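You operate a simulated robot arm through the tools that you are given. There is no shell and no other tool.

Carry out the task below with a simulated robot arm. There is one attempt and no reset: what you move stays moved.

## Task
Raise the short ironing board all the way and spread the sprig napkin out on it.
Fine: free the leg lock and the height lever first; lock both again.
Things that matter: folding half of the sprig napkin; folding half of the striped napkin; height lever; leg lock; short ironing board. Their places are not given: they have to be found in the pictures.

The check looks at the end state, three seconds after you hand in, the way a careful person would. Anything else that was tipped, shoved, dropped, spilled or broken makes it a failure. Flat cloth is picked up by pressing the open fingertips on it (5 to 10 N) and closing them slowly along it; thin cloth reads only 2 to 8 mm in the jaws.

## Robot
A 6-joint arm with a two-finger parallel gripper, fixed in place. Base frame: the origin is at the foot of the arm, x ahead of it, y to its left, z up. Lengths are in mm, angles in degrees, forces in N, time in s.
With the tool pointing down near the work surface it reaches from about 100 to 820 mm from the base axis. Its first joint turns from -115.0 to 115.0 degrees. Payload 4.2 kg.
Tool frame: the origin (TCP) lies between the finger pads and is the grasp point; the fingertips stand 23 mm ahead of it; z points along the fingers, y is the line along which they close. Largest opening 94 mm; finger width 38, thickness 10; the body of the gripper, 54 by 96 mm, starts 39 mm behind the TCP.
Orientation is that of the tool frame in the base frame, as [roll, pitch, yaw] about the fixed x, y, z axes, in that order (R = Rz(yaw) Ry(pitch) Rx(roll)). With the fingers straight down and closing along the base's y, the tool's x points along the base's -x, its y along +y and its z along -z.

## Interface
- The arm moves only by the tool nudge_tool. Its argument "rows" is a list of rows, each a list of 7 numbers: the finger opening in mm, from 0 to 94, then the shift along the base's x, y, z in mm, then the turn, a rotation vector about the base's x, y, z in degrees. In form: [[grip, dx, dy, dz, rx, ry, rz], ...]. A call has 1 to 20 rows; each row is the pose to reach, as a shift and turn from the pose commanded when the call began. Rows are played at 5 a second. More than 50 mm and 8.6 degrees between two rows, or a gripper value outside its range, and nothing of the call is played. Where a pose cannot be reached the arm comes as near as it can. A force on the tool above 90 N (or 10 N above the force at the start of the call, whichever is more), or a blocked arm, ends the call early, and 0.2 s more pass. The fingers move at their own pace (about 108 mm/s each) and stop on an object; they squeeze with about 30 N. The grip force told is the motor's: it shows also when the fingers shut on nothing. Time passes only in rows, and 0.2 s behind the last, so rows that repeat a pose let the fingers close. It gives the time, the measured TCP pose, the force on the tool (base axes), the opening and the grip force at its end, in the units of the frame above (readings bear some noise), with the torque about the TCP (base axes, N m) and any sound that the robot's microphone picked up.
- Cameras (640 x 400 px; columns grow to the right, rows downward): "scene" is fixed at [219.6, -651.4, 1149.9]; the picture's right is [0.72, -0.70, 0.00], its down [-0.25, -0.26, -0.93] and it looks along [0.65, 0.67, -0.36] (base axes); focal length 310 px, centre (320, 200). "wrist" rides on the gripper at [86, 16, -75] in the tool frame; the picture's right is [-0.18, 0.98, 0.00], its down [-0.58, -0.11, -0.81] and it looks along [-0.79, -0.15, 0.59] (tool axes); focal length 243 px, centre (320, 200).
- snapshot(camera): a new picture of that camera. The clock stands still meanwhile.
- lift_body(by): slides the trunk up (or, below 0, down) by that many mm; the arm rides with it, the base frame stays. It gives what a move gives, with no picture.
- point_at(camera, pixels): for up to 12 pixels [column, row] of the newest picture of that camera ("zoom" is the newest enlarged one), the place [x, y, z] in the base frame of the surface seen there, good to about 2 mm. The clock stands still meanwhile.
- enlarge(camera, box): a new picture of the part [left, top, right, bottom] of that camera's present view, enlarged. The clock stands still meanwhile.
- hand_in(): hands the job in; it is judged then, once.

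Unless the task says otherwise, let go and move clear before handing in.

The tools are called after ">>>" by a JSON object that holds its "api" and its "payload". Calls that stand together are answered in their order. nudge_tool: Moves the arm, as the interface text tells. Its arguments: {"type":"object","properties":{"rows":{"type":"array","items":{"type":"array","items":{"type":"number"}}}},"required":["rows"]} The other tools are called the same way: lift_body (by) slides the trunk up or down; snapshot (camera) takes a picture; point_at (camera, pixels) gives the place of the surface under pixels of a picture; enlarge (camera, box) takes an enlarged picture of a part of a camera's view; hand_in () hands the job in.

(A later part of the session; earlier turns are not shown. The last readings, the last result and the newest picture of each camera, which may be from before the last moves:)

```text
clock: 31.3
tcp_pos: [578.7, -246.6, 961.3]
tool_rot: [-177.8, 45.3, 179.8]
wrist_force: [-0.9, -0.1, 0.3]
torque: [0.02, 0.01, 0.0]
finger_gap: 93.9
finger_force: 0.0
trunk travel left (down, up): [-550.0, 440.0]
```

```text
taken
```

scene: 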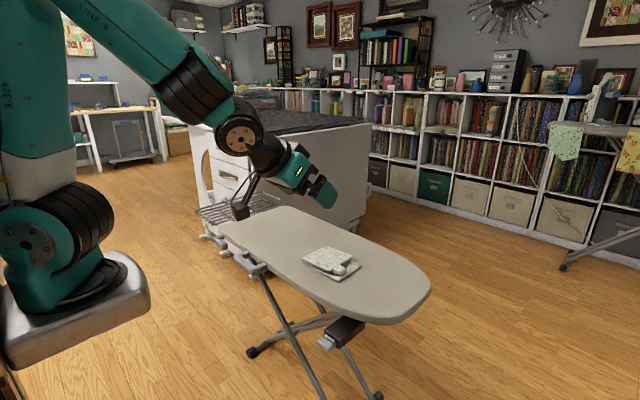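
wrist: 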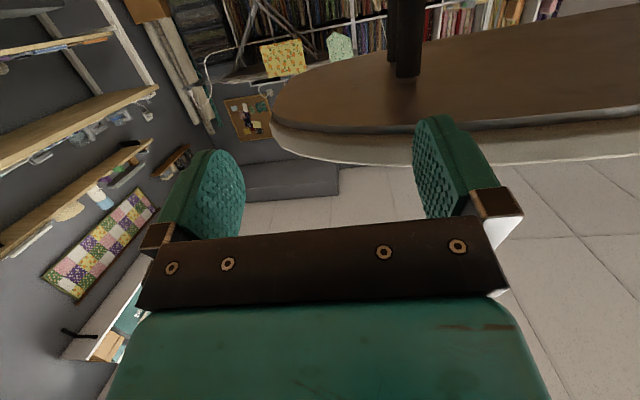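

Posture is good again at trunk zero. Next: tilt to 30°, close the fingers, and move to above/in front of the knob's +y end.

>>> {"api": "nudge_tool", "payload": {"rows": [[60, 0, 8, -40, 0, 3, 0], [30, 0, 16, -80, 0, 6, 0], [0, 0, 24, -120, 0, 9, 0], [0, 0, 32, -160, 0, 12, 0], [0, 0, 40, -200, 0, 15, 0], [0, 0, 48, -240, 0, 15, 0], [0, 0, 58, -280, 0, 15, 0], [0, 0, 58, -320, 0, 15, 0], [0, 10, 58, -360, 0, 15, 0]]}}

>>> {"api": "snapshot", "payload": {"camera": "wrist"}}

>>> {"api": "snapshot", "payload": {"camera": "scene"}}

```text
clock: 33.3
tcp_pos: [588.5, -188.9, 600.9]
tool_rot: [-177.7, 30.3, 179.7]
wrist_force: [0.0, 0.8, 0.8]
torque: [-0.01, -0.04, -0.02]
finger_gap: 0.0
finger_force: 30.1
trunk travel left (down, up): [-550.0, 440.0]
```

```text
taken
```

wrist: 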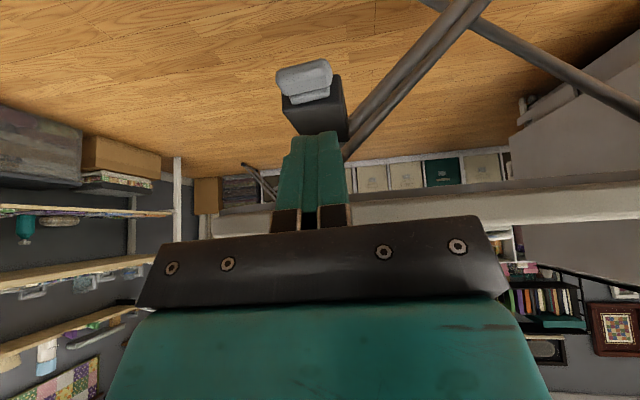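

```text
taken
```

scene: 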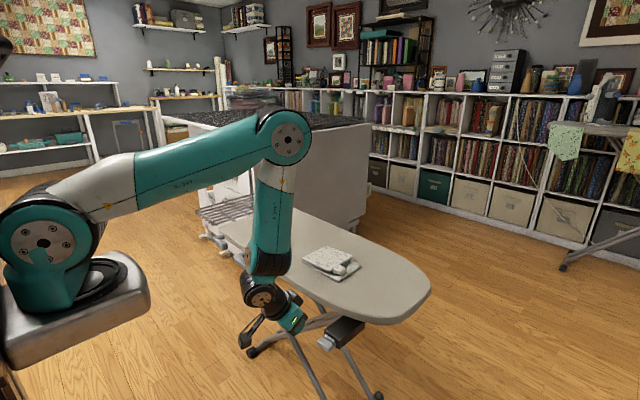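

Fingers are closed and aligned above the +y end. I'll move to (648,−189,540) and then descend gently to contact.

>>> {"api": "nudge_tool", "payload": {"rows": [[0, 20, 0, -20, 0, 0, 0], [0, 40, 0, -40, 0, 0, 0], [0, 59, 0, -58, 0, 0, 0], [0, 59, 0, -64, 0, 0, 0], [0, 59, 0, -70, 0, 0, 0], [0, 59, 0, -76, 0, 0, 0], [0, 59, 0, -80, 0, 0, 0], [0, 59, 0, -84, 0, 0, 0], [0, 59, 0, -88, 0, 0, 0]]}}

>>> {"api": "enlarge", "payload": {"camera": "wrist", "box": [240, 80, 400, 180]}}

>>> {"api": "enlarge", "payload": {"camera": "scene", "box": [270, 300, 390, 375]}}

```text
clock: 35.3
tcp_pos: [647.0, -189.0, 513.4]
tool_rot: [-177.7, 30.4, 179.7]
wrist_force: [-2.2, 4.4, 0.2]
torque: [0.08, 0.03, -0.04]
finger_gap: 0.1
finger_force: 30.0
trunk travel left (down, up): [-550.0, 440.0]
```

```text
4.00 times, centred on (320, 130) of wrist
```

zoom: 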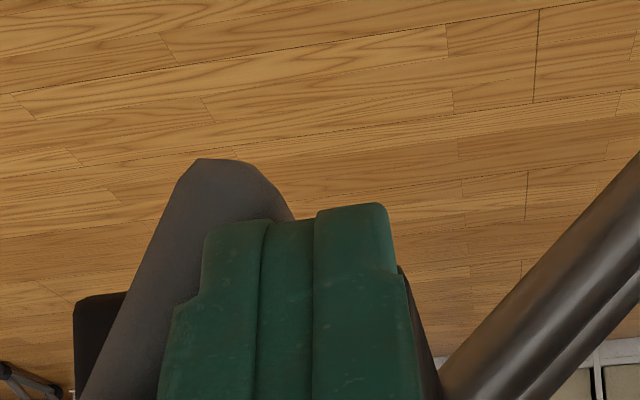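

```text
5.33 times, centred on (330, 338) of scene
```

zoom: 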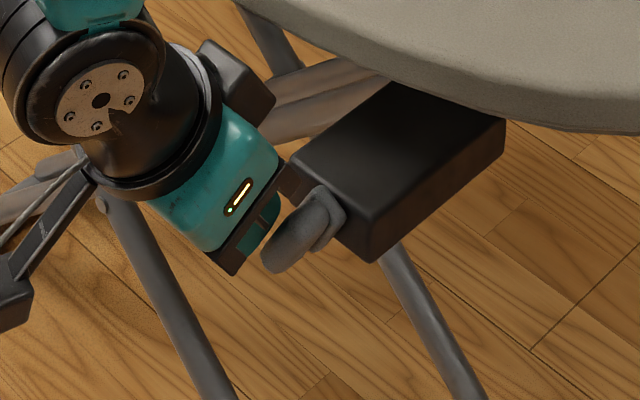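

The knob turned easily (now steeply slanted in both views). Continue down another ~22 mm to bring it to vertical, watching force.

>>> {"api": "nudge_tool", "payload": {"rows": [[0, 0, 0, -4, 0, 0, 0], [0, 0, 0, -8, 0, 0, 0], [0, 0, 0, -12, 0, 0, 0], [0, 0, 0, -16, 0, 0, 0], [0, 0, 0, -20, 0, 0, 0], [0, 0, 0, -24, 0, 0, 0]]}}

>>> {"api": "enlarge", "payload": {"camera": "wrist", "box": [240, 80, 400, 180]}}

>>> {"api": "enlarge", "payload": {"camera": "scene", "box": [270, 300, 390, 375]}}

```text
clock: 36.7
tcp_pos: [647.1, -187.4, 490.3]
tool_rot: [-177.7, 30.3, 179.8]
wrist_force: [-0.7, -0.5, 0.2]
torque: [0.01, 0.01, 0.0]
finger_gap: 0.1
finger_force: 29.8
trunk travel left (down, up): [-550.0, 440.0]
```

```text
4.00 times, centred on (320, 130) of wrist
```

zoom: 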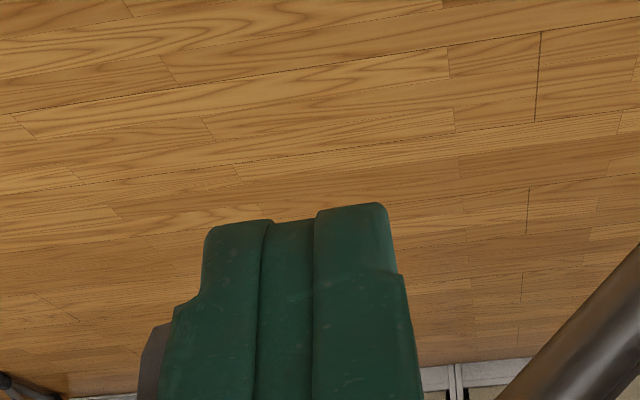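

```text
5.33 times, centred on (330, 338) of scene
```

zoom: 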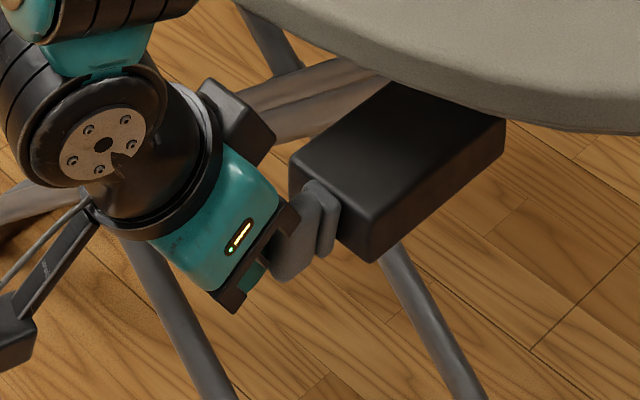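

The knob is vertical now with no remaining force. I'll back out diagonally and inspect.

>>> {"api": "nudge_tool", "payload": {"rows": [[0, -20, 3, 15, 0, 0, 0], [0, -40, 3, 50, 0, 0, 0], [0, -60, 0, 90, 0, 0, 0], [0, -60, 0, 130, 0, 0, 0]]}}

>>> {"api": "snapshot", "payload": {"camera": "wrist"}}

>>> {"api": "enlarge", "payload": {"camera": "wrist", "box": [260, 40, 380, 115]}}

>>> {"api": "enlarge", "payload": {"camera": "scene", "box": [270, 300, 390, 375]}}

```text
clock: 37.7
tcp_pos: [587.5, -189.0, 618.8]
tool_rot: [-177.7, 30.4, 179.7]
wrist_force: [0.0, -0.4, -0.5]
torque: [0.0, -0.02, -0.04]
finger_gap: 0.0
finger_force: 30.0
trunk travel left (down, up): [-550.0, 440.0]
```

```text
taken
```

wrist: 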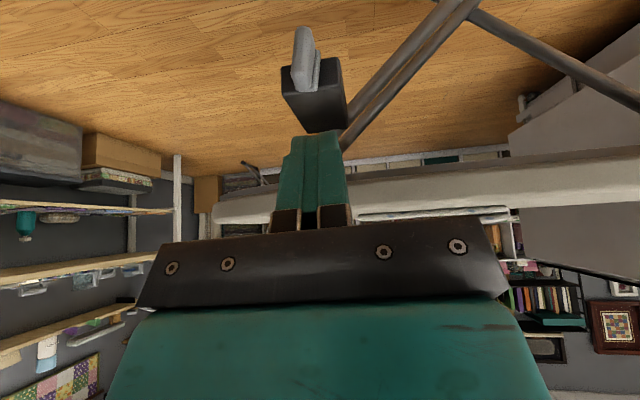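

```text
5.33 times, centred on (320, 78) of wrist
```

zoom: 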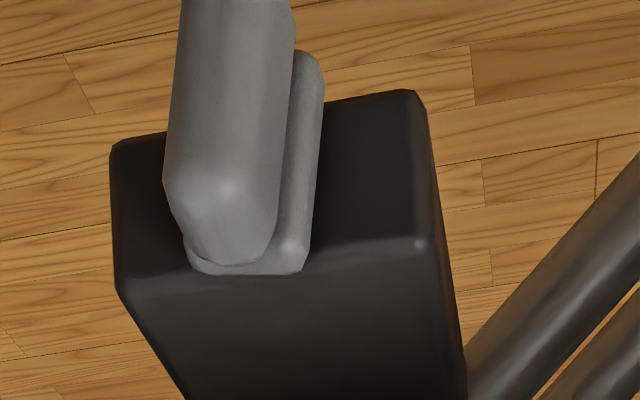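

```text
5.33 times, centred on (330, 338) of scene
```

zoom: 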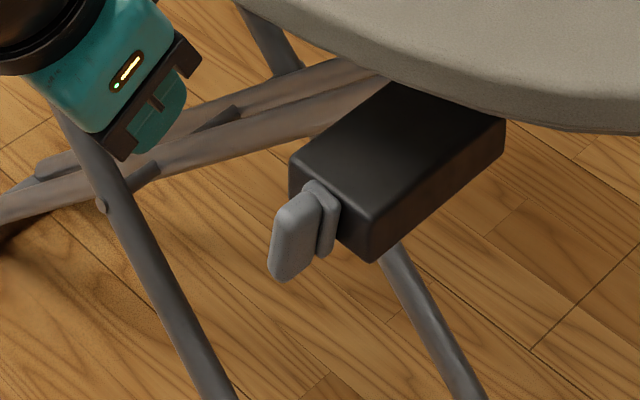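

The knob is turned 90° to vertical. Next is the height lever at the tail: I'll rise, traverse to above its paddle at (618,265,700), and look.

>>> {"api": "nudge_tool", "payload": {"rows": [[0, 0, 0, 40, 0, 0, 0], [0, 0, 30, 80, 0, 0, 0], [0, 0, 75, 100, 0, 0, 0], [0, 0, 120, 100, 0, 0, 0], [0, 0, 165, 100, 0, 0, 0], [0, 0, 210, 100, 0, 0, 0], [0, 0, 255, 100, 0, 0, 0], [0, 0, 300, 100, 0, 0, 0], [0, 10, 345, 100, 0, 0, 0], [0, 20, 390, 100, 0, 0, 0], [0, 30, 435, 100, 0, 0, 0], [0, 30, 454, 100, 0, 0, 0]]}}

>>> {"api": "snapshot", "payload": {"camera": "wrist"}}

>>> {"api": "enlarge", "payload": {"camera": "scene", "box": [190, 190, 290, 290]}}

```text
clock: 40.3
tcp_pos: [617.1, 265.9, 719.6]
tool_rot: [-177.8, 30.4, 179.7]
wrist_force: [-0.6, -0.8, 0.1]
torque: [0.01, -0.01, -0.01]
finger_gap: 0.0
finger_force: 29.6
trunk travel left (down, up): [-550.0, 440.0]
```

```text
taken
```

wrist: 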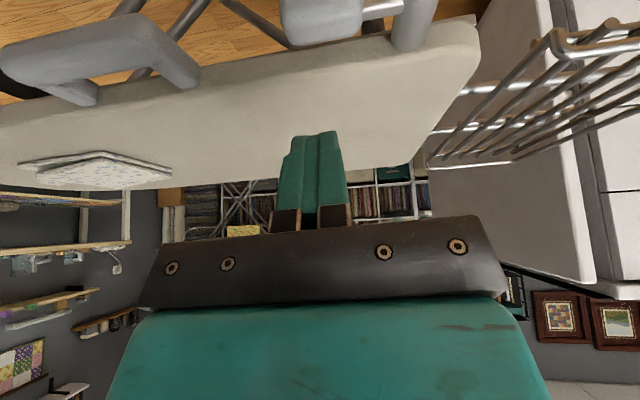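

```text
4.00 times, centred on (240, 240) of scene
```

zoom: 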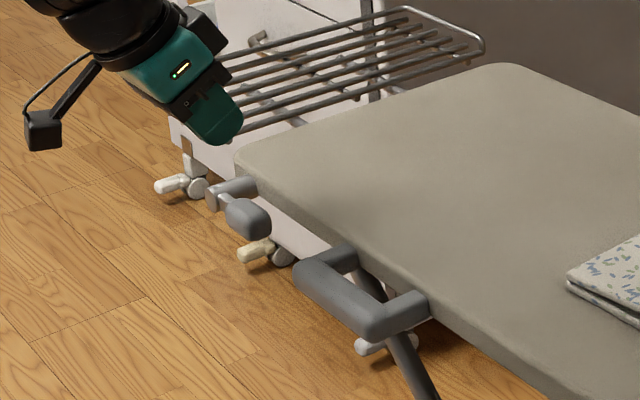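

The paddle at wrist (320,15) and stub at (410,20); a wire rack is near the tail. I'll measure the rack and paddle positions before touching.

>>> {"api": "point_at", "payload": {"camera": "wrist", "pixels": [[285, 20], [320, 10], [320, 35], [360, 30], [410, 45], [410, 15], [440, 160], [555, 45], [490, 80], [375, 10]]}}

>>> {"api": "point_at", "payload": {"camera": "scene", "pixels": [[197, 210], [226, 203], [242, 224], [247, 238], [255, 245], [252, 249], [241, 237], [254, 240], [313, 365], [327, 349]]}}

```text
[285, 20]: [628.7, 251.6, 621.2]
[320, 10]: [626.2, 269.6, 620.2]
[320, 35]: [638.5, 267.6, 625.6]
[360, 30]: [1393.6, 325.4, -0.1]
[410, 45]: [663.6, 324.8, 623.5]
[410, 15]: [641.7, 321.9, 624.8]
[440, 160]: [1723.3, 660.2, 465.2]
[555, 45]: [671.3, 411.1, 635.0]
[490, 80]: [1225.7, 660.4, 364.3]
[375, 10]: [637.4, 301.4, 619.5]
```

```text
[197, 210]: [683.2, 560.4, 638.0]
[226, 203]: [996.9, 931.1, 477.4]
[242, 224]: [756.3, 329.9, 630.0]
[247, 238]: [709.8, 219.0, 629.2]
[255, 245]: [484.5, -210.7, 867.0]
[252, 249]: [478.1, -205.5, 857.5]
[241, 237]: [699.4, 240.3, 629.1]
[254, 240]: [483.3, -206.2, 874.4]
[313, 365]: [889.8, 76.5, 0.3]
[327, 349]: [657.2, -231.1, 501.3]
```

The rack starts at y≈400 and is part of the board. I'll descend onto the paddle end at y=266 in small steps.

>>> {"api": "nudge_tool", "payload": {"rows": [[0, 0, -4, -30, 0, 0, 0], [0, 0, -4, -60, 0, 0, 0], [0, 0, -4, -70, 0, 0, 0], [0, 0, -4, -74, 0, 0, 0], [0, 0, -4, -78, 0, 0, 0], [0, 0, -4, -82, 0, 0, 0], [0, 0, -4, -86, 0, 0, 0]]}}

>>> {"api": "snapshot", "payload": {"camera": "wrist"}}

>>> {"api": "enlarge", "payload": {"camera": "scene", "box": [190, 190, 290, 290]}}

```text
clock: 41.9
tcp_pos: [617.5, 260.9, 633.3]
tool_rot: [-177.7, 30.3, 179.8]
wrist_force: [-0.5, -1.7, 0.4]
torque: [0.01, 0.02, 0.0]
finger_gap: 0.0
finger_force: 30.6
trunk travel left (down, up): [-550.0, 440.0]
```

```text
taken
```

wrist: 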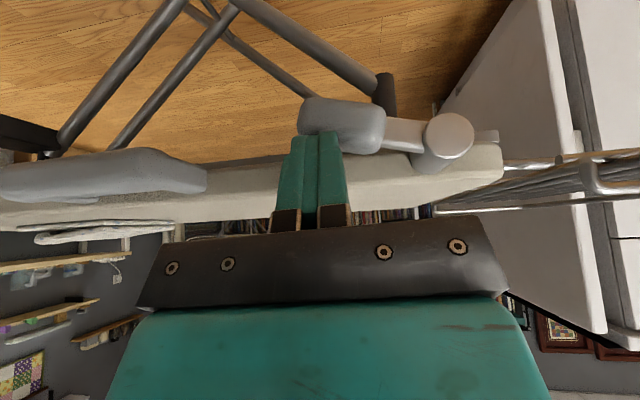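

```text
4.00 times, centred on (240, 240) of scene
```

zoom: 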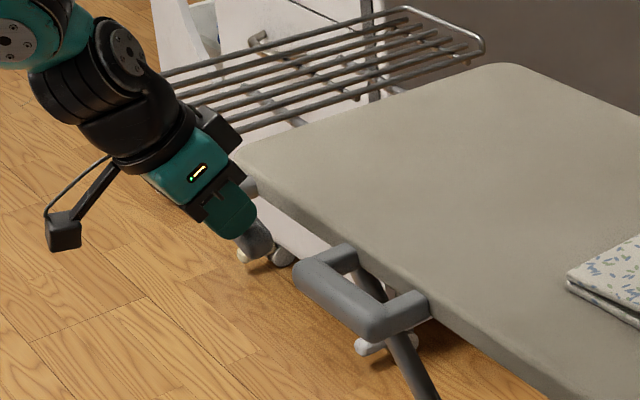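

The lever moves down easily (~12° already, almost no force). I'll continue along its arc to about 45°, watching force.

>>> {"api": "nudge_tool", "payload": {"rows": [[0, 0, 0, -5, 0, 0, 0], [0, 0, 0, -10, 0, 0, 0], [0, 0, 0, -15, 0, 0, 0], [0, 0, 1, -20, 0, 0, 0], [0, 0, 3, -27, 0, 0, 0], [0, 0, 6, -34, 0, 0, 0]]}}

>>> {"api": "snapshot", "payload": {"camera": "wrist"}}

>>> {"api": "enlarge", "payload": {"camera": "scene", "box": [190, 190, 290, 290]}}

```text
clock: 43.3
tcp_pos: [618.3, 265.8, 598.3]
tool_rot: [-177.7, 30.3, 179.8]
wrist_force: [-0.9, -1.4, 0.3]
torque: [-0.03, 0.01, -0.01]
finger_gap: 0.0
finger_force: 29.5
trunk travel left (down, up): [-550.0, 440.0]
```

```text
taken
```

wrist: 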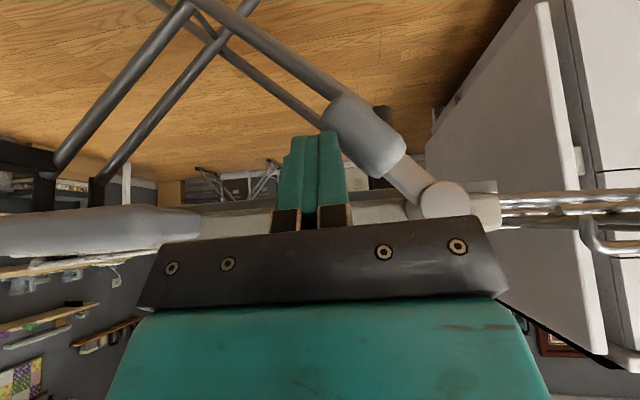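

```text
4.00 times, centred on (240, 240) of scene
```

zoom: 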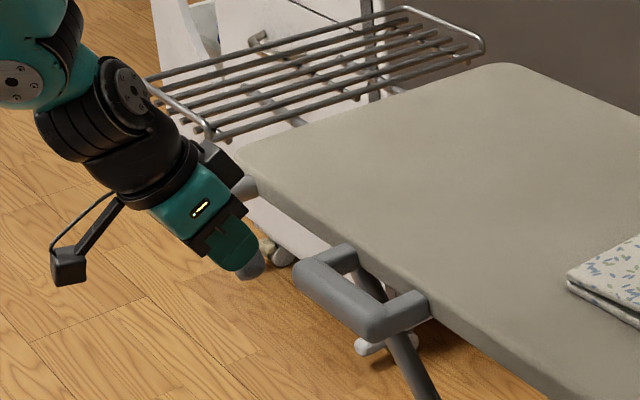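

Lever at about 50° and moving freely. Continue along the arc toward vertical, stopping if force builds.

>>> {"api": "nudge_tool", "payload": {"rows": [[0, 0, 4, -6, 0, 0, 0], [0, 0, 9, -11, 0, 0, 0], [0, 0, 14, -16, 0, 0, 0], [0, 0, 19, -20, 0, 0, 0], [0, 0, 24, -23, 0, 0, 0], [0, 0, 29, -25, 0, 0, 0]]}}

>>> {"api": "snapshot", "payload": {"camera": "wrist"}}

>>> {"api": "enlarge", "payload": {"camera": "scene", "box": [190, 190, 290, 290]}}

```text
clock: 44.2
tcp_pos: [617.8, 276.5, 588.2]
tool_rot: [-176.5, 30.7, 179.8]
wrist_force: [-33.8, -33.0, 58.0]
torque: [-0.31, 0.3, 0.0]
finger_gap: 0.0
finger_force: 30.2
trunk travel left (down, up): [-550.0, 440.0]
stopped in row 4: the force on the tool passed its limit at 105 N (the readings are from after the stop); the commanded pose is now the measured one
```

```text
taken
```

wrist: 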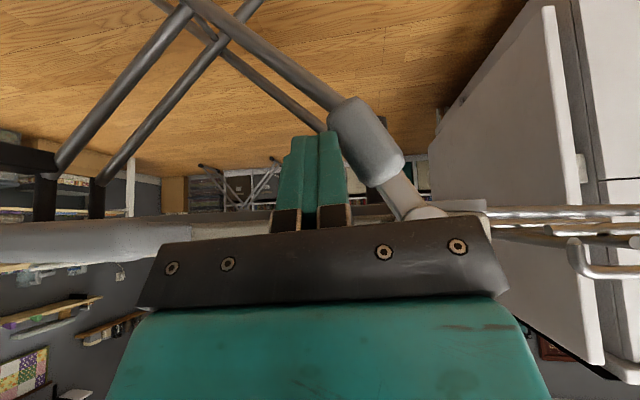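

```text
4.00 times, centred on (240, 240) of scene
```

zoom: 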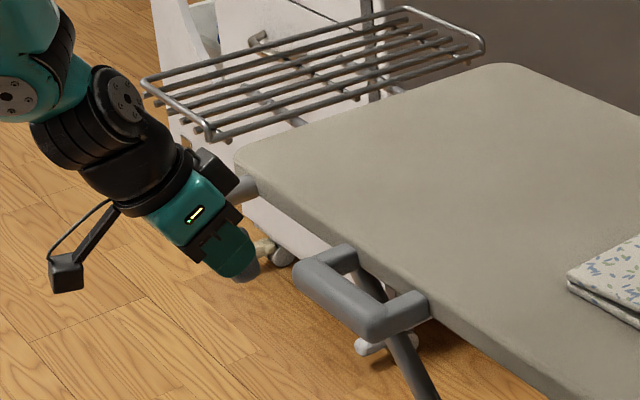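

The lever reached an end stop at about 60° (force limit tripped), so the height lever is freed. I'll back off up and away and inspect the lever and U-handle.

>>> {"api": "nudge_tool", "payload": {"rows": [[0, -2, -6, 4, 0, 0, 0], [0, -5, -15, 25, 0, 0, 0], [0, -20, -25, 60, 0, 0, 0], [0, -40, -60, 95, 0, 0, 0], [40, -60, -100, 110, 0, 0, 0], [94, -80, -140, 130, 0, 0, 0]]}}

>>> {"api": "snapshot", "payload": {"camera": "wrist"}}

>>> {"api": "enlarge", "payload": {"camera": "scene", "box": [190, 190, 290, 290]}}

>>> {"api": "enlarge", "payload": {"camera": "wrist", "box": [200, 0, 440, 150]}}

```text
refused: row 4 steps farther than a row can; nothing moved
```

```text
taken
```

wrist: 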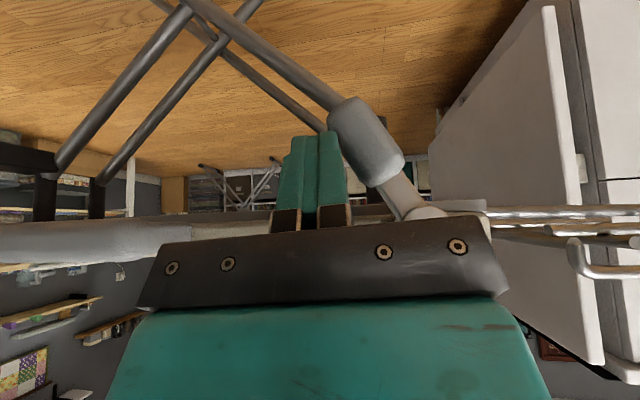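

```text
4.00 times, centred on (240, 240) of scene
```

zoom: 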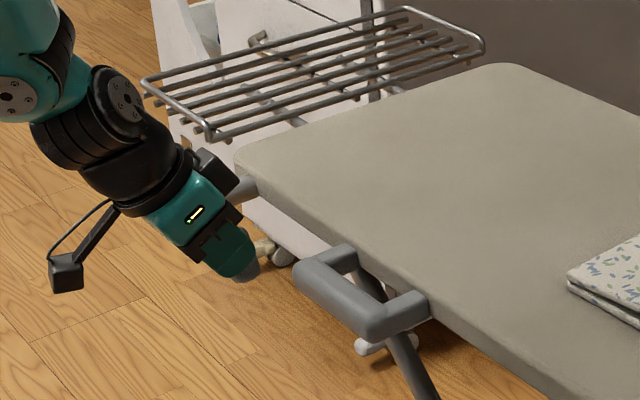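

```text
2.67 times, centred on (320, 75) of wrist
```

zoom: 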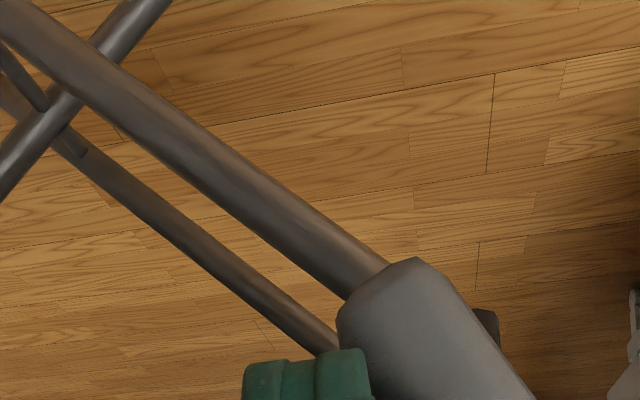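

The lever is at its stop (~60° down). Retreating with smaller steps.

>>> {"api": "nudge_tool", "payload": {"rows": [[0, -2, -6, 4, 0, 0, 0], [0, -5, -15, 25, 0, 0, 0], [0, -15, -20, 60, 0, 0, 0], [0, -30, -45, 90, 0, 0, 0], [40, -45, -80, 110, 0, 0, 0], [70, -60, -115, 130, 0, 0, 0], [94, -70, -140, 160, 0, 0, 0], [94, -70, -160, 190, 0, 0, 0]]}}

>>> {"api": "snapshot", "payload": {"camera": "wrist"}}

>>> {"api": "enlarge", "payload": {"camera": "scene", "box": [190, 190, 290, 290]}}

>>> {"api": "enlarge", "payload": {"camera": "wrist", "box": [200, 0, 440, 150]}}

```text
clock: 46.0
tcp_pos: [547.6, 117.6, 775.5]
tool_rot: [-176.8, 30.6, 179.8]
wrist_force: [0.4, -0.3, 0.0]
torque: [0.01, 0.02, 0.02]
finger_gap: 94.1
finger_force: 0.0
trunk travel left (down, up): [-550.0, 440.0]
```

```text
taken
```

wrist: 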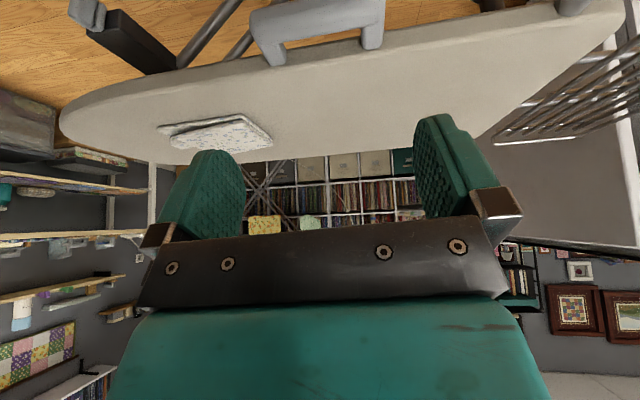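

```text
4.00 times, centred on (240, 240) of scene
```

zoom: 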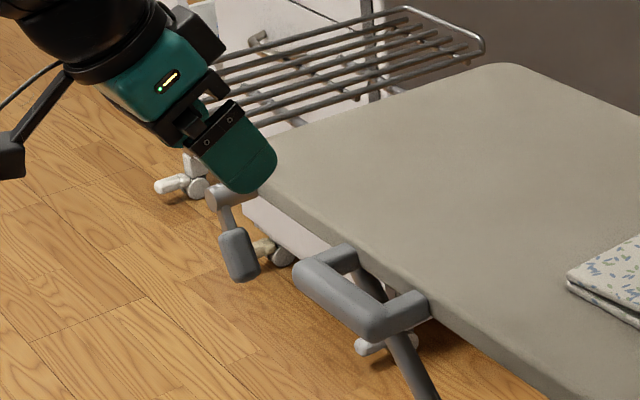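

```text
2.67 times, centred on (320, 75) of wrist
```

zoom: 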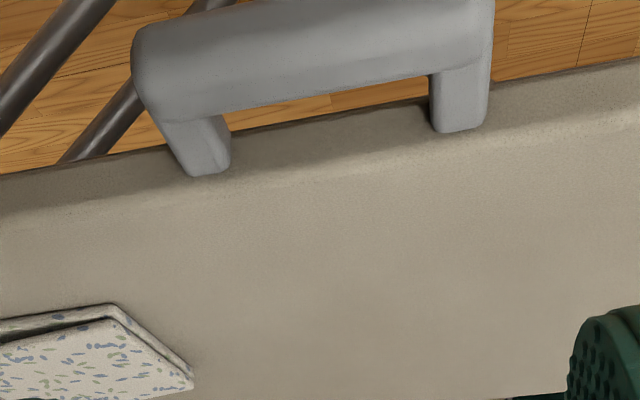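

The lever is clearly down and the board has stayed put. Now measuring the U-handle bar and its gap to the board.

>>> {"api": "point_at", "payload": {"camera": "zoom", "pixels": [[150, 60], [310, 25], [310, 60], [310, 85], [480, 40], [200, 160], [460, 120], [310, 115], [310, 135], [440, 75], [195, 120], [310, 5]]}}

>>> {"api": "point_at", "payload": {"camera": "scene", "pixels": [[265, 265], [263, 270], [281, 269], [283, 273], [275, 265], [268, 275], [282, 271], [283, 263]]}}

>>> {"api": "enlarge", "payload": {"camera": "scene", "box": [230, 235, 310, 285]}}

```text
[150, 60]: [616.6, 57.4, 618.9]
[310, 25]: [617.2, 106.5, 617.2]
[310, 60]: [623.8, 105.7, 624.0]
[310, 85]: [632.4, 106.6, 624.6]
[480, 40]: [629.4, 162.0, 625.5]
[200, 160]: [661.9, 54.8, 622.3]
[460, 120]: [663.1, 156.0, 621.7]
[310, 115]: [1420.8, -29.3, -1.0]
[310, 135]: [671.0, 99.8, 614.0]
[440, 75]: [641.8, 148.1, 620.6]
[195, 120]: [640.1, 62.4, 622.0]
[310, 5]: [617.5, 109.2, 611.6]
```

```text
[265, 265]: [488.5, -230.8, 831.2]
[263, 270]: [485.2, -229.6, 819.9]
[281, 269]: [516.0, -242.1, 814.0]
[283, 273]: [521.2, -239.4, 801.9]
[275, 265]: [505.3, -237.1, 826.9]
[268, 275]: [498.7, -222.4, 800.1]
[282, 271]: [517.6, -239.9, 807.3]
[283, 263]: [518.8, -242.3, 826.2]
```

```text
8.00 times, centred on (270, 260) of scene
```

zoom: 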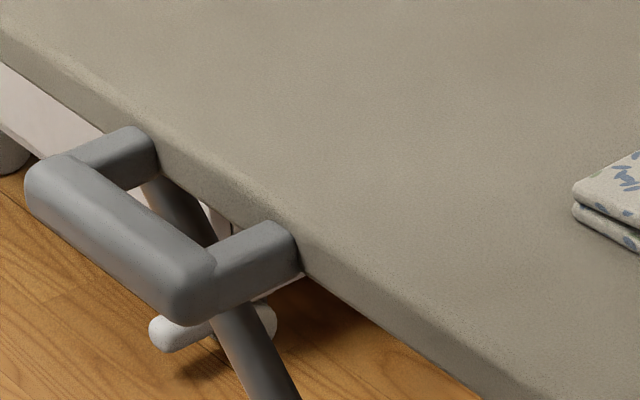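

The bar spans x 615–641, y 48–165, z ≤625, with a ~23 mm gap to the board edge at x≈664. I'll make the tool vertical, then yaw ~−93° so the fingers close along x across the bar.

>>> {"api": "nudge_tool", "payload": {"rows": [[94, 10, -3, 0, 0.8, 7.6, 0.2], [94, 25, -6, 0, 1.6, 15.3, 0.4], [94, 40, -9, 0, 2.4, 23, 0.6], [94, 52, -11, 0, 3.2, 30.6, 0.85]]}}

>>> {"api": "nudge_tool", "payload": {"rows": [[94, 3, 0, 0, 0, 0, -8.4], [94, 6, 0, 0, 0, 0, -16.8], [90, 9, 0, 0, 0, 0, -25.2], [80, 12, 0, 0, 0, 0, -33.6], [70, 15, 0, 0, 0, 0, -42], [60, 18, 0, 0, 0, 0, -50.4], [50, 20, 0, 0, 0, 0, -58.8], [44, 22, 0, 0, 0, 0, -67.2], [44, 24, 0, 0, 0, 0, -75.6], [44, 26, 0, 0, 0, 0, -84], [44, 28, 0, 0, 0, 0, -92.4]]}}

>>> {"api": "snapshot", "payload": {"camera": "wrist"}}

>>> {"api": "snapshot", "payload": {"camera": "scene"}}

```text
clock: 47.0
tcp_pos: [600.2, 108.5, 775.0]
tool_rot: [180.0, -0.1, 179.9]
wrist_force: [0.1, 0.3, 0.8]
torque: [-0.03, -0.02, -0.02]
finger_gap: 94.1
finger_force: 0.0
trunk travel left (down, up): [-550.0, 440.0]
```

```text
clock: 49.4
tcp_pos: [628.2, 108.2, 774.3]
tool_rot: [-179.9, 0.0, 87.4]
wrist_force: [-0.2, 0.4, 0.6]
torque: [0.0, -0.02, -0.02]
finger_gap: 44.1
finger_force: 0.0
trunk travel left (down, up): [-550.0, 440.0]
```

```text
taken
```

wrist: 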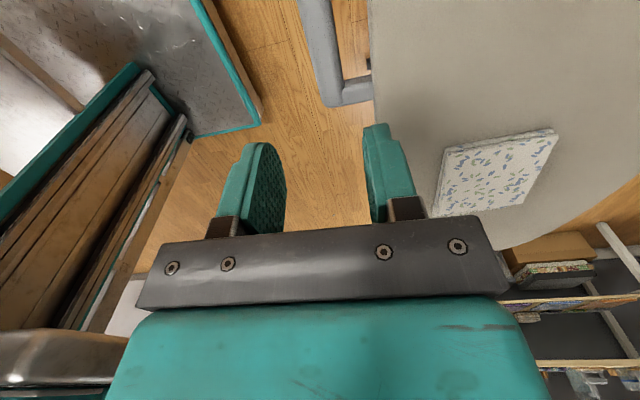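

```text
taken
```

scene: 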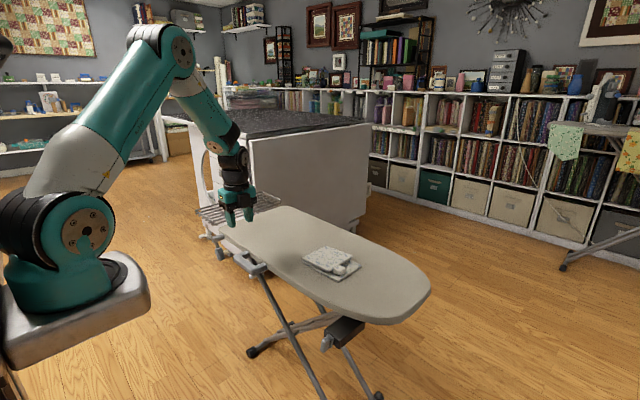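

Tool is vertical, closing along x, above the bar at (628,108). Descend to z≈665 and check alignment.

>>> {"api": "nudge_tool", "payload": {"rows": [[44, 0, 0, -40, 0, 0, 0], [44, 0, 0, -80, 0, 0, 0], [44, 0, 0, -105, 0, 0, 0]]}}

>>> {"api": "snapshot", "payload": {"camera": "wrist"}}

>>> {"api": "enlarge", "payload": {"camera": "scene", "box": [210, 200, 310, 290]}}

```text
clock: 50.2
tcp_pos: [629.1, 108.1, 669.8]
tool_rot: [180.0, 0.0, 87.4]
wrist_force: [0.9, 0.1, -0.1]
torque: [0.03, -0.04, 0.0]
finger_gap: 44.1
finger_force: 0.0
trunk travel left (down, up): [-550.0, 440.0]
```

```text
taken
```

wrist: 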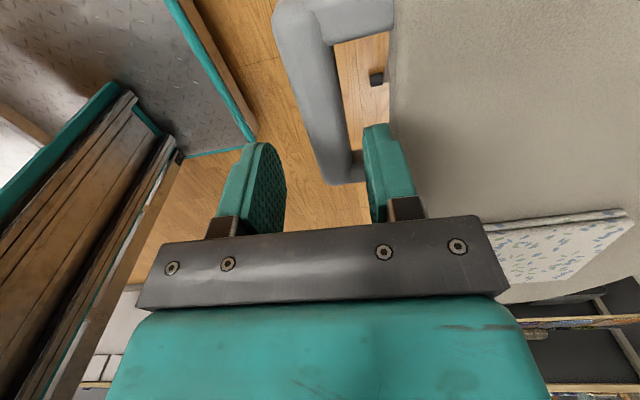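

```text
4.44 times, centred on (260, 245) of scene
```

zoom: 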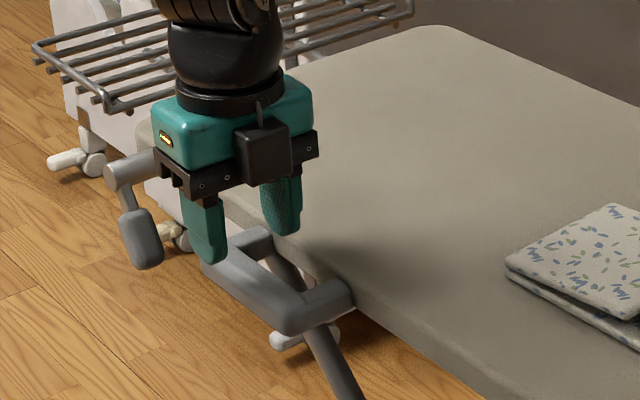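

The inner finger lines up with the slot between bar and board. Descend in stages, checking force.

>>> {"api": "nudge_tool", "payload": {"rows": [[44, 0, 0, -12, 0, 0, 0], [44, 0, 0, -20, 0, 0, 0], [44, 0, 0, -26, 0, 0, 0], [44, 0, 0, -30, 0, 0, 0]]}}

>>> {"api": "enlarge", "payload": {"camera": "wrist", "box": [210, 80, 450, 230]}}

```text
clock: 51.2
tcp_pos: [628.0, 107.2, 638.7]
tool_rot: [-180.0, 0.1, 87.3]
wrist_force: [0.0, -0.4, 0.4]
torque: [0.01, -0.04, 0.0]
finger_gap: 43.9
finger_force: 0.0
trunk travel left (down, up): [-550.0, 440.0]
```

```text
2.67 times, centred on (330, 155) of wrist
```

zoom: 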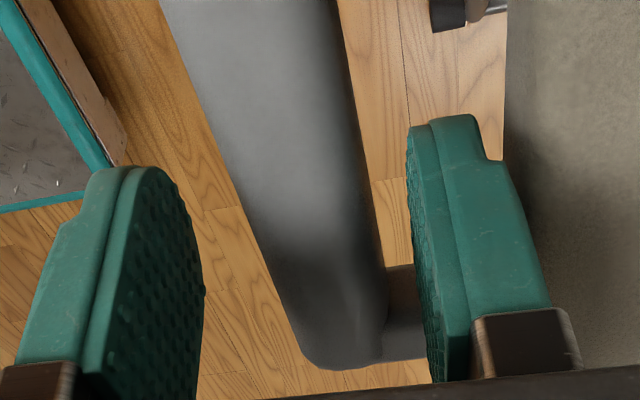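

No contact; fingers straddle the bar. Descend to z≈613 and close.

>>> {"api": "nudge_tool", "payload": {"rows": [[44, 0, 0, -10, 0, 0, 0], [44, 0, 0, -18, 0, 0, 0], [44, 0, 0, -25, 0, 0, 0]]}}

>>> {"api": "nudge_tool", "payload": {"rows": [[36, 0, 0, 0, 0, 0, 0], [30, 0, 0, 0, 0, 0, 0], [24, 0, 0, 0, 0, 0, 0], [20, 0, 0, 0, 0, 0, 0], [20, 0, 0, 0, 0, 0, 0]]}}

```text
clock: 52.0
tcp_pos: [628.8, 106.9, 613.8]
tool_rot: [-180.0, 0.0, 87.4]
wrist_force: [0.1, 0.0, -0.1]
torque: [0.01, -0.01, -0.02]
finger_gap: 44.0
finger_force: 0.1
trunk travel left (down, up): [-550.0, 440.0]
```

```text
clock: 53.2
tcp_pos: [630.8, 107.3, 614.5]
tool_rot: [179.8, 0.0, 87.5]
wrist_force: [23.4, -2.9, -3.7]
torque: [0.16, 0.11, 2.11]
finger_gap: 27.3
finger_force: 44.6
trunk travel left (down, up): [-550.0, 440.0]
```

Gripped the bar at 27.3 mm. I'll relieve the lateral preload by +1.5 mm in x and start lifting gently.

>>> {"api": "nudge_tool", "payload": {"rows": [[15, 1.5, 0, 0, 0, 0, 0], [15, 1.5, 0, 3, 0, 0, 0], [15, 1.5, 0, 6, 0, 0, 0], [15, 1.5, 0, 10, 0, 0, 0]]}}

>>> {"api": "enlarge", "payload": {"camera": "wrist", "box": [210, 80, 450, 230]}}

>>> {"api": "snapshot", "payload": {"camera": "scene"}}

```text
clock: 54.2
tcp_pos: [630.0, 106.8, 624.1]
tool_rot: [-179.9, -0.1, 87.4]
wrist_force: [15.2, -2.9, -8.7]
torque: [0.42, -0.13, 1.7]
finger_gap: 27.7
finger_force: 45.2
trunk travel left (down, up): [-550.0, 440.0]
```

```text
2.67 times, centred on (330, 155) of wrist
```

zoom: 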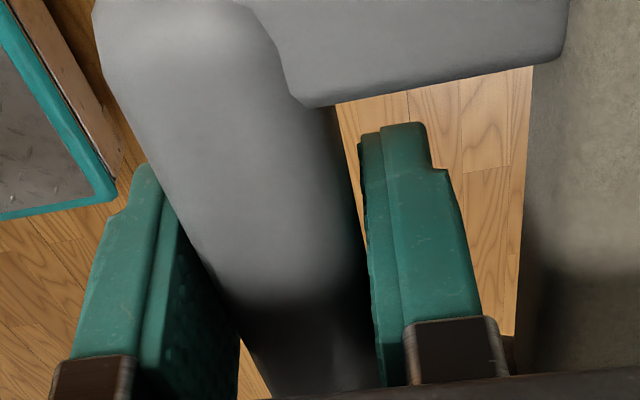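

```text
taken
```

scene: 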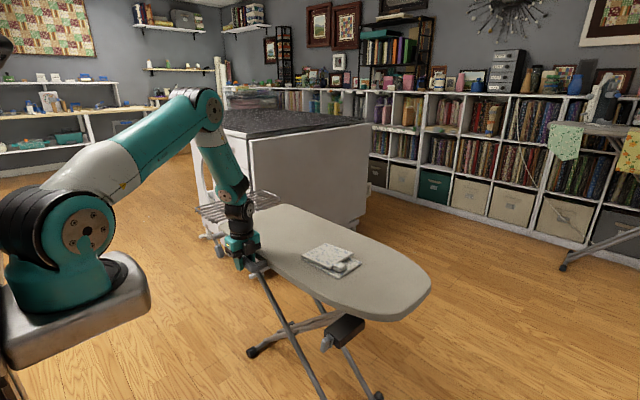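

Lifting force is only ~9 N. Checking whether the board rose with it.

>>> {"api": "point_at", "payload": {"camera": "scene", "pixels": [[350, 290], [300, 230], [380, 270], [335, 262]]}}

```text
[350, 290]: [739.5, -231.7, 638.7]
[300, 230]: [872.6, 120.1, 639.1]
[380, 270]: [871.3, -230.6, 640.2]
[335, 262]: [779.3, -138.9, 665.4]
```

The board rose level to z≈639. Continue lifting in chunks, slow enough not to disturb the napkin.

>>> {"api": "nudge_tool", "payload": {"rows": [[15, 0, 0, 8, 0, 0, 0], [15, 0, 0, 16, 0, 0, 0], [15, 0, 0, 24, 0, 0, 0], [15, 0, 0, 32, 0, 0, 0], [15, 0, 0, 40, 0, 0, 0], [15, 0, 0, 48, 0, 0, 0], [15, 0, 0, 56, 0, 0, 0], [15, 0, 0, 64, 0, 0, 0], [15, 0, 0, 72, 0, 0, 0], [15, 0, 0, 80, 0, 0, 0]]}}

>>> {"api": "snapshot", "payload": {"camera": "scene"}}

>>> {"api": "point_at", "payload": {"camera": "scene", "pixels": [[350, 290], [300, 230], [380, 270], [335, 262]]}}

```text
clock: 56.4
tcp_pos: [628.6, 107.6, 702.8]
tool_rot: [-179.8, 0.1, 87.4]
wrist_force: [16.5, -2.1, -41.8]
torque: [0.1, -0.9, 1.79]
finger_gap: 27.7
finger_force: 44.6
trunk travel left (down, up): [-550.0, 440.0]
```

```text
taken
```

scene: 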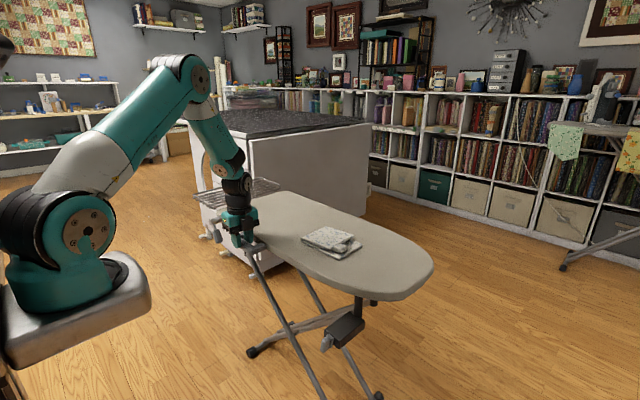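

```text
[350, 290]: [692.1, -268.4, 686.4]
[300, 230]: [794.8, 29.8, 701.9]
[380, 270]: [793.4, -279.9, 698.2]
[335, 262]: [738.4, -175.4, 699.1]
```

Board is now at z≈700 while the TCP rose 89 mm; fz is −42 N, so it may have hit the top stop or slipped. Let me look closely.

>>> {"api": "enlarge", "payload": {"camera": "scene", "box": [200, 180, 440, 400]}}

>>> {"api": "enlarge", "payload": {"camera": "wrist", "box": [210, 80, 450, 230]}}

>>> {"api": "point_at", "payload": {"camera": "scene", "pixels": [[300, 225], [270, 215], [400, 260], [380, 280], [350, 270], [345, 322], [327, 342], [290, 250], [320, 205]]}}

```text
1.82 times, centred on (320, 290) of scene
```

zoom: 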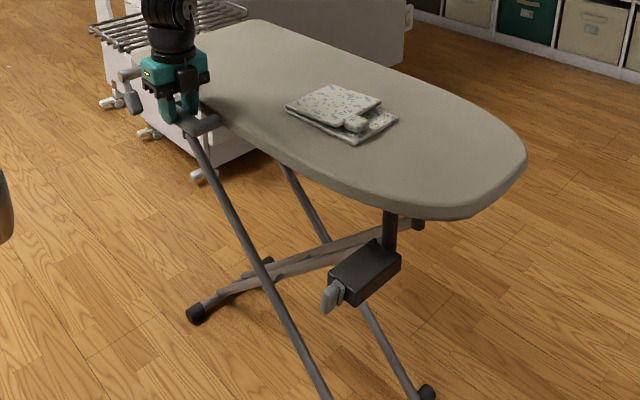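

```text
2.67 times, centred on (330, 155) of wrist
```

zoom: 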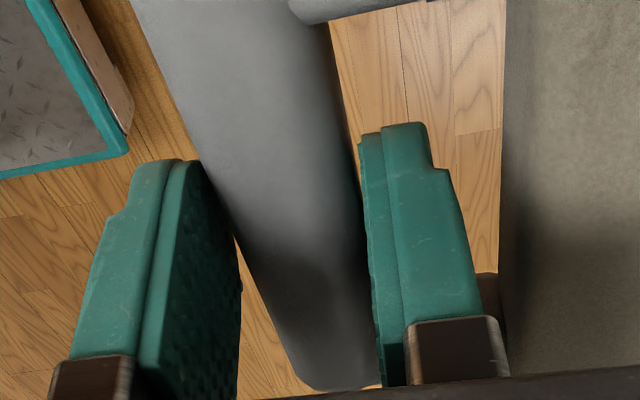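

```text
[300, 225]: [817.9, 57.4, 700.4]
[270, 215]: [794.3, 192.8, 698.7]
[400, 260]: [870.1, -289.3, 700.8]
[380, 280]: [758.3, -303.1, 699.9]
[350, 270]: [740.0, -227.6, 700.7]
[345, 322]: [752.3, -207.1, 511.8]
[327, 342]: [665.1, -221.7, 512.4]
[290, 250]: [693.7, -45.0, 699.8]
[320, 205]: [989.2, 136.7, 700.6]
```

The board is level at z=700 and the bar slipped ~18 mm in my grip, suggesting a stop. To confirm, I'll re-grip lower and pull again.

>>> {"api": "nudge_tool", "payload": {"rows": [[15, 0, 0, -6, 0, 0, 0], [15, 0, 0, -6, 0, 0, 0]]}}

>>> {"api": "snapshot", "payload": {"camera": "scene"}}

>>> {"api": "point_at", "payload": {"camera": "scene", "pixels": [[300, 225], [380, 280], [350, 270]]}}

```text
clock: 57.0
tcp_pos: [630.3, 108.1, 699.5]
tool_rot: [180.0, 0.0, 87.4]
wrist_force: [2.3, -8.4, 6.8]
torque: [-0.88, -0.26, 1.68]
finger_gap: 27.4
finger_force: 45.0
trunk travel left (down, up): [-550.0, 440.0]
```

```text
taken
```

scene: 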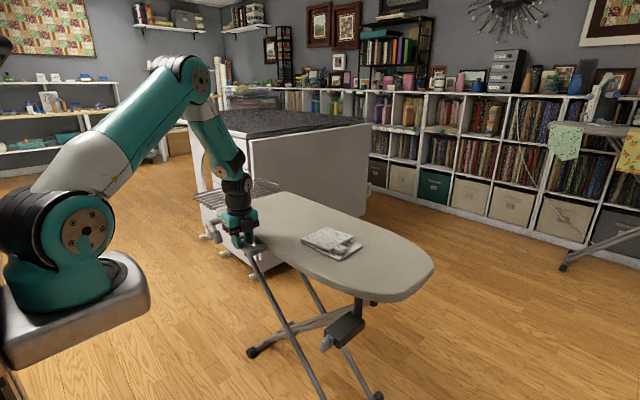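

```text
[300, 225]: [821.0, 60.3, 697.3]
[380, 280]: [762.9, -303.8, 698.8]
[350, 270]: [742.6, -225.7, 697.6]
```

Lowering needed +7 N push while raising needed −9 N, so the board is held by friction (nearly balanced). Now I'll lift again firmly to verify the top stop.

>>> {"api": "nudge_tool", "payload": {"rows": [[15, 0, 0, 3, 0, 0, 0], [15, 0, 0, 6, 0, 0, 0], [15, 0, 0, 6, 0, 0, 0]]}}

>>> {"api": "snapshot", "payload": {"camera": "scene"}}

>>> {"api": "point_at", "payload": {"camera": "scene", "pixels": [[300, 225], [380, 280], [350, 270]]}}

```text
clock: 57.8
tcp_pos: [631.5, 107.3, 702.7]
tool_rot: [-179.8, 0.0, 87.4]
wrist_force: [5.8, -7.7, -17.7]
torque: [0.52, -0.16, 1.69]
finger_gap: 27.5
finger_force: 44.9
trunk travel left (down, up): [-550.0, 440.0]
```

```text
taken
```

scene: 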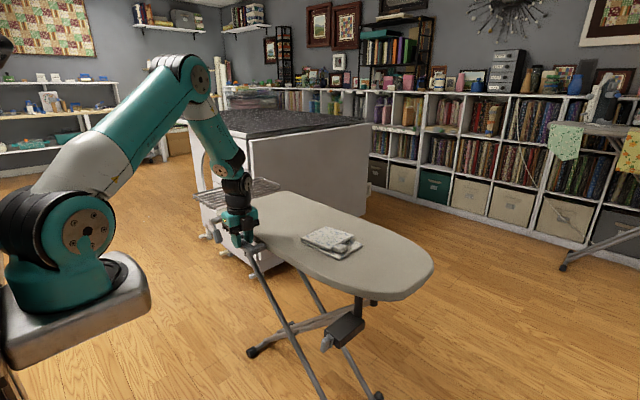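

```text
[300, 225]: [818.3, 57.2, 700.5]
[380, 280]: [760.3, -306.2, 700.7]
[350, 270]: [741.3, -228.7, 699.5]
```

Back at z≈700 with −18 N. One more small pull to confirm the stop.

>>> {"api": "nudge_tool", "payload": {"rows": [[15, 0, 0, 2, 0, 0, 0], [15, 0, 0, 4, 0, 0, 0], [15, 0, 0, 5, 0, 0, 0]]}}

>>> {"api": "snapshot", "payload": {"camera": "scene"}}

>>> {"api": "point_at", "payload": {"camera": "scene", "pixels": [[300, 225], [380, 280], [350, 270], [270, 215], [400, 260]]}}

```text
clock: 58.6
tcp_pos: [630.4, 107.4, 710.3]
tool_rot: [-179.9, -0.1, 87.5]
wrist_force: [1.4, -1.7, -18.4]
torque: [-0.1, -0.02, 1.56]
finger_gap: 27.3
finger_force: 45.0
trunk travel left (down, up): [-550.0, 440.0]
```

```text
taken
```

scene: 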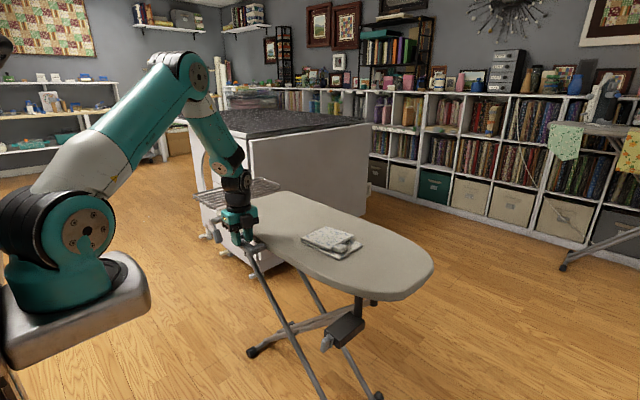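

```text
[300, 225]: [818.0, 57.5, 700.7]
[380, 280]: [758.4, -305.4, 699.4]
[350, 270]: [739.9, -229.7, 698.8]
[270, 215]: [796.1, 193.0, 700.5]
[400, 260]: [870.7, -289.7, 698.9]
```

The TCP slid up 7 mm at −18 N while the board stayed at 700, so it's at a stop. I'll open the fingers and see whether the board holds by itself.

>>> {"api": "nudge_tool", "payload": {"rows": [[32, 0, 0, 0, 0, 0, 0], [40, 0, 0, 0, 0, 0, 0], [44, 0, 0, 0, 0, 0, 0]]}}

>>> {"api": "snapshot", "payload": {"camera": "scene"}}

>>> {"api": "point_at", "payload": {"camera": "scene", "pixels": [[300, 225], [380, 280], [350, 270], [270, 215], [400, 260]]}}

```text
clock: 59.4
tcp_pos: [630.3, 108.0, 708.8]
tool_rot: [180.0, -0.1, 87.4]
wrist_force: [-0.5, -0.6, 0.7]
torque: [-0.02, 0.0, -0.03]
finger_gap: 44.1
finger_force: 0.0
trunk travel left (down, up): [-550.0, 440.0]
```

```text
taken
```

scene: 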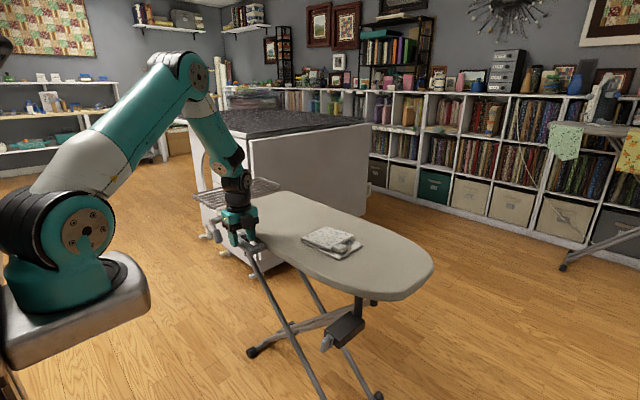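

```text
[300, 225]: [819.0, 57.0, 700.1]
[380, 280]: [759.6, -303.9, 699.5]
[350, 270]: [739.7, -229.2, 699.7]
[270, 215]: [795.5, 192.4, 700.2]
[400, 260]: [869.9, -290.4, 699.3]
```

The board holds at z=700 unaided. Now I'll rise out of the handle, turn the tool back to yaw 180, and prepare to push the height lever back up from beneath.

>>> {"api": "nudge_tool", "payload": {"rows": [[44, 0, 0, 20, 0, 0, 0], [44, 0, 0, 50, 0, 0, 0], [44, -20, 0, 85, 0, 0, 0], [30, -50, 0, 110, 0, 0, 0], [0, -80, 0, 110, 0, 0, 0]]}}

>>> {"api": "nudge_tool", "payload": {"rows": [[0, 0, 10, 0, 0, 0, 8.4], [0, 0, 20, 0, 0, 0, 16.8], [0, 0, 40, 0, 0, 0, 25.2], [0, 0, 60, 0, 0, 0, 33.6], [0, 0, 80, 0, 0, 0, 42], [0, 0, 100, 0, 0, 0, 50.4], [0, 0, 120, 0, 0, 0, 58.8], [0, 0, 140, 0, 0, 0, 67.2], [0, 0, 160, 0, 0, 0, 75.6], [0, 0, 180, 0, 0, 0, 84], [0, 0, 200, 0, 0, 0, 92.4]]}}

>>> {"api": "nudge_tool", "payload": {"rows": [[0, 0, 0, -10, 0, -7.5, 0], [0, 0, 5, -20, 0, -15, 0], [0, 0, 10, -30, 0, -22.5, 0], [0, 0, 15, -40, 0, -30, 0], [0, 0, 18, -50, 0, -37.5, 0], [0, 0, 18, -60, 0, -45, 0]]}}

>>> {"api": "snapshot", "payload": {"camera": "wrist"}}

>>> {"api": "snapshot", "payload": {"camera": "scene"}}

```text
clock: 60.6
tcp_pos: [549.5, 108.1, 820.7]
tool_rot: [180.0, -0.1, 87.4]
wrist_force: [0.1, -0.9, 0.0]
torque: [-0.06, 0.02, 0.01]
finger_gap: 0.0
finger_force: 29.8
trunk travel left (down, up): [-550.0, 440.0]
```

```text
clock: 63.0
tcp_pos: [549.7, 307.7, 818.8]
tool_rot: [-179.9, -0.1, 179.9]
wrist_force: [0.6, -0.3, 0.9]
torque: [-0.04, 0.02, 0.01]
finger_gap: 0.0
finger_force: 30.4
trunk travel left (down, up): [-550.0, 440.0]
```

```text
clock: 64.4
tcp_pos: [550.4, 326.0, 760.0]
tool_rot: [179.9, 45.1, 179.7]
wrist_force: [0.5, -0.4, -0.3]
torque: [0.0, 0.01, -0.02]
finger_gap: 0.1
finger_force: 30.3
trunk travel left (down, up): [-550.0, 440.0]
```

```text
taken
```

wrist: 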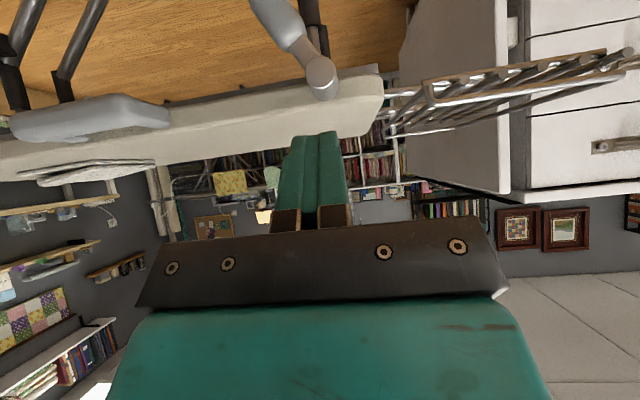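

```text
taken
```

scene: 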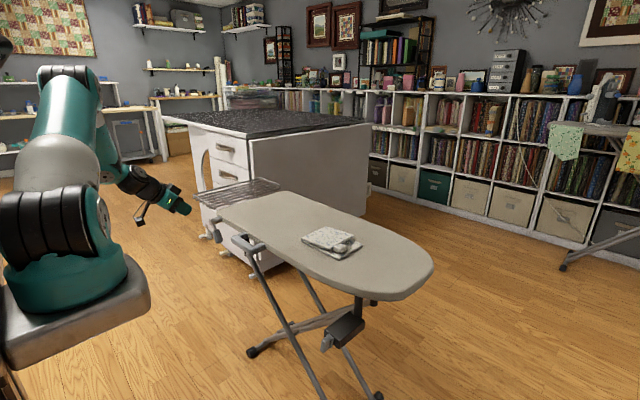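

The stub end is at wrist (320,75) with the paddle at (270,10). Measure the actual lever geometry.

>>> {"api": "enlarge", "payload": {"camera": "wrist", "box": [230, 0, 390, 100]}}

>>> {"api": "point_at", "payload": {"camera": "wrist", "pixels": [[310, 72], [320, 62], [332, 72], [320, 85], [321, 73], [303, 50], [255, 5], [275, 3], [280, 25], [295, 15], [290, 30], [350, 110]]}}

```text
4.00 times, centred on (310, 50) of wrist
```

zoom: 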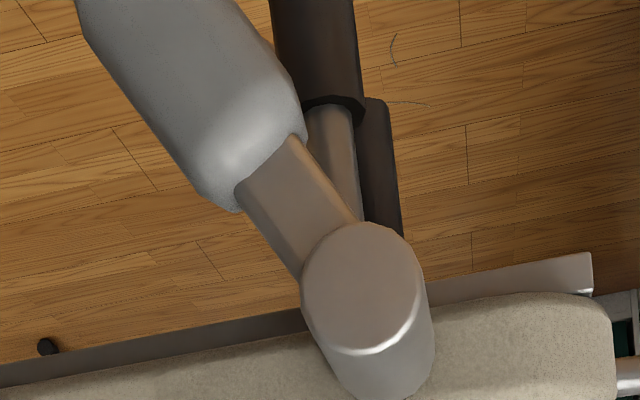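

```text
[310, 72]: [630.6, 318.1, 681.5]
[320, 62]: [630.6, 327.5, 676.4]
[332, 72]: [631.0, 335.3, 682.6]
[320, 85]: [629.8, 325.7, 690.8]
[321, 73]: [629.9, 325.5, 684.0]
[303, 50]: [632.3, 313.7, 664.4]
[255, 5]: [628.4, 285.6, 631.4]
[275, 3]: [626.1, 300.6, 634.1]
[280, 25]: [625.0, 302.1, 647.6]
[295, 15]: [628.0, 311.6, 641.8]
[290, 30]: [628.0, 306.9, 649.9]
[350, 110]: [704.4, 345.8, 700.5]
```

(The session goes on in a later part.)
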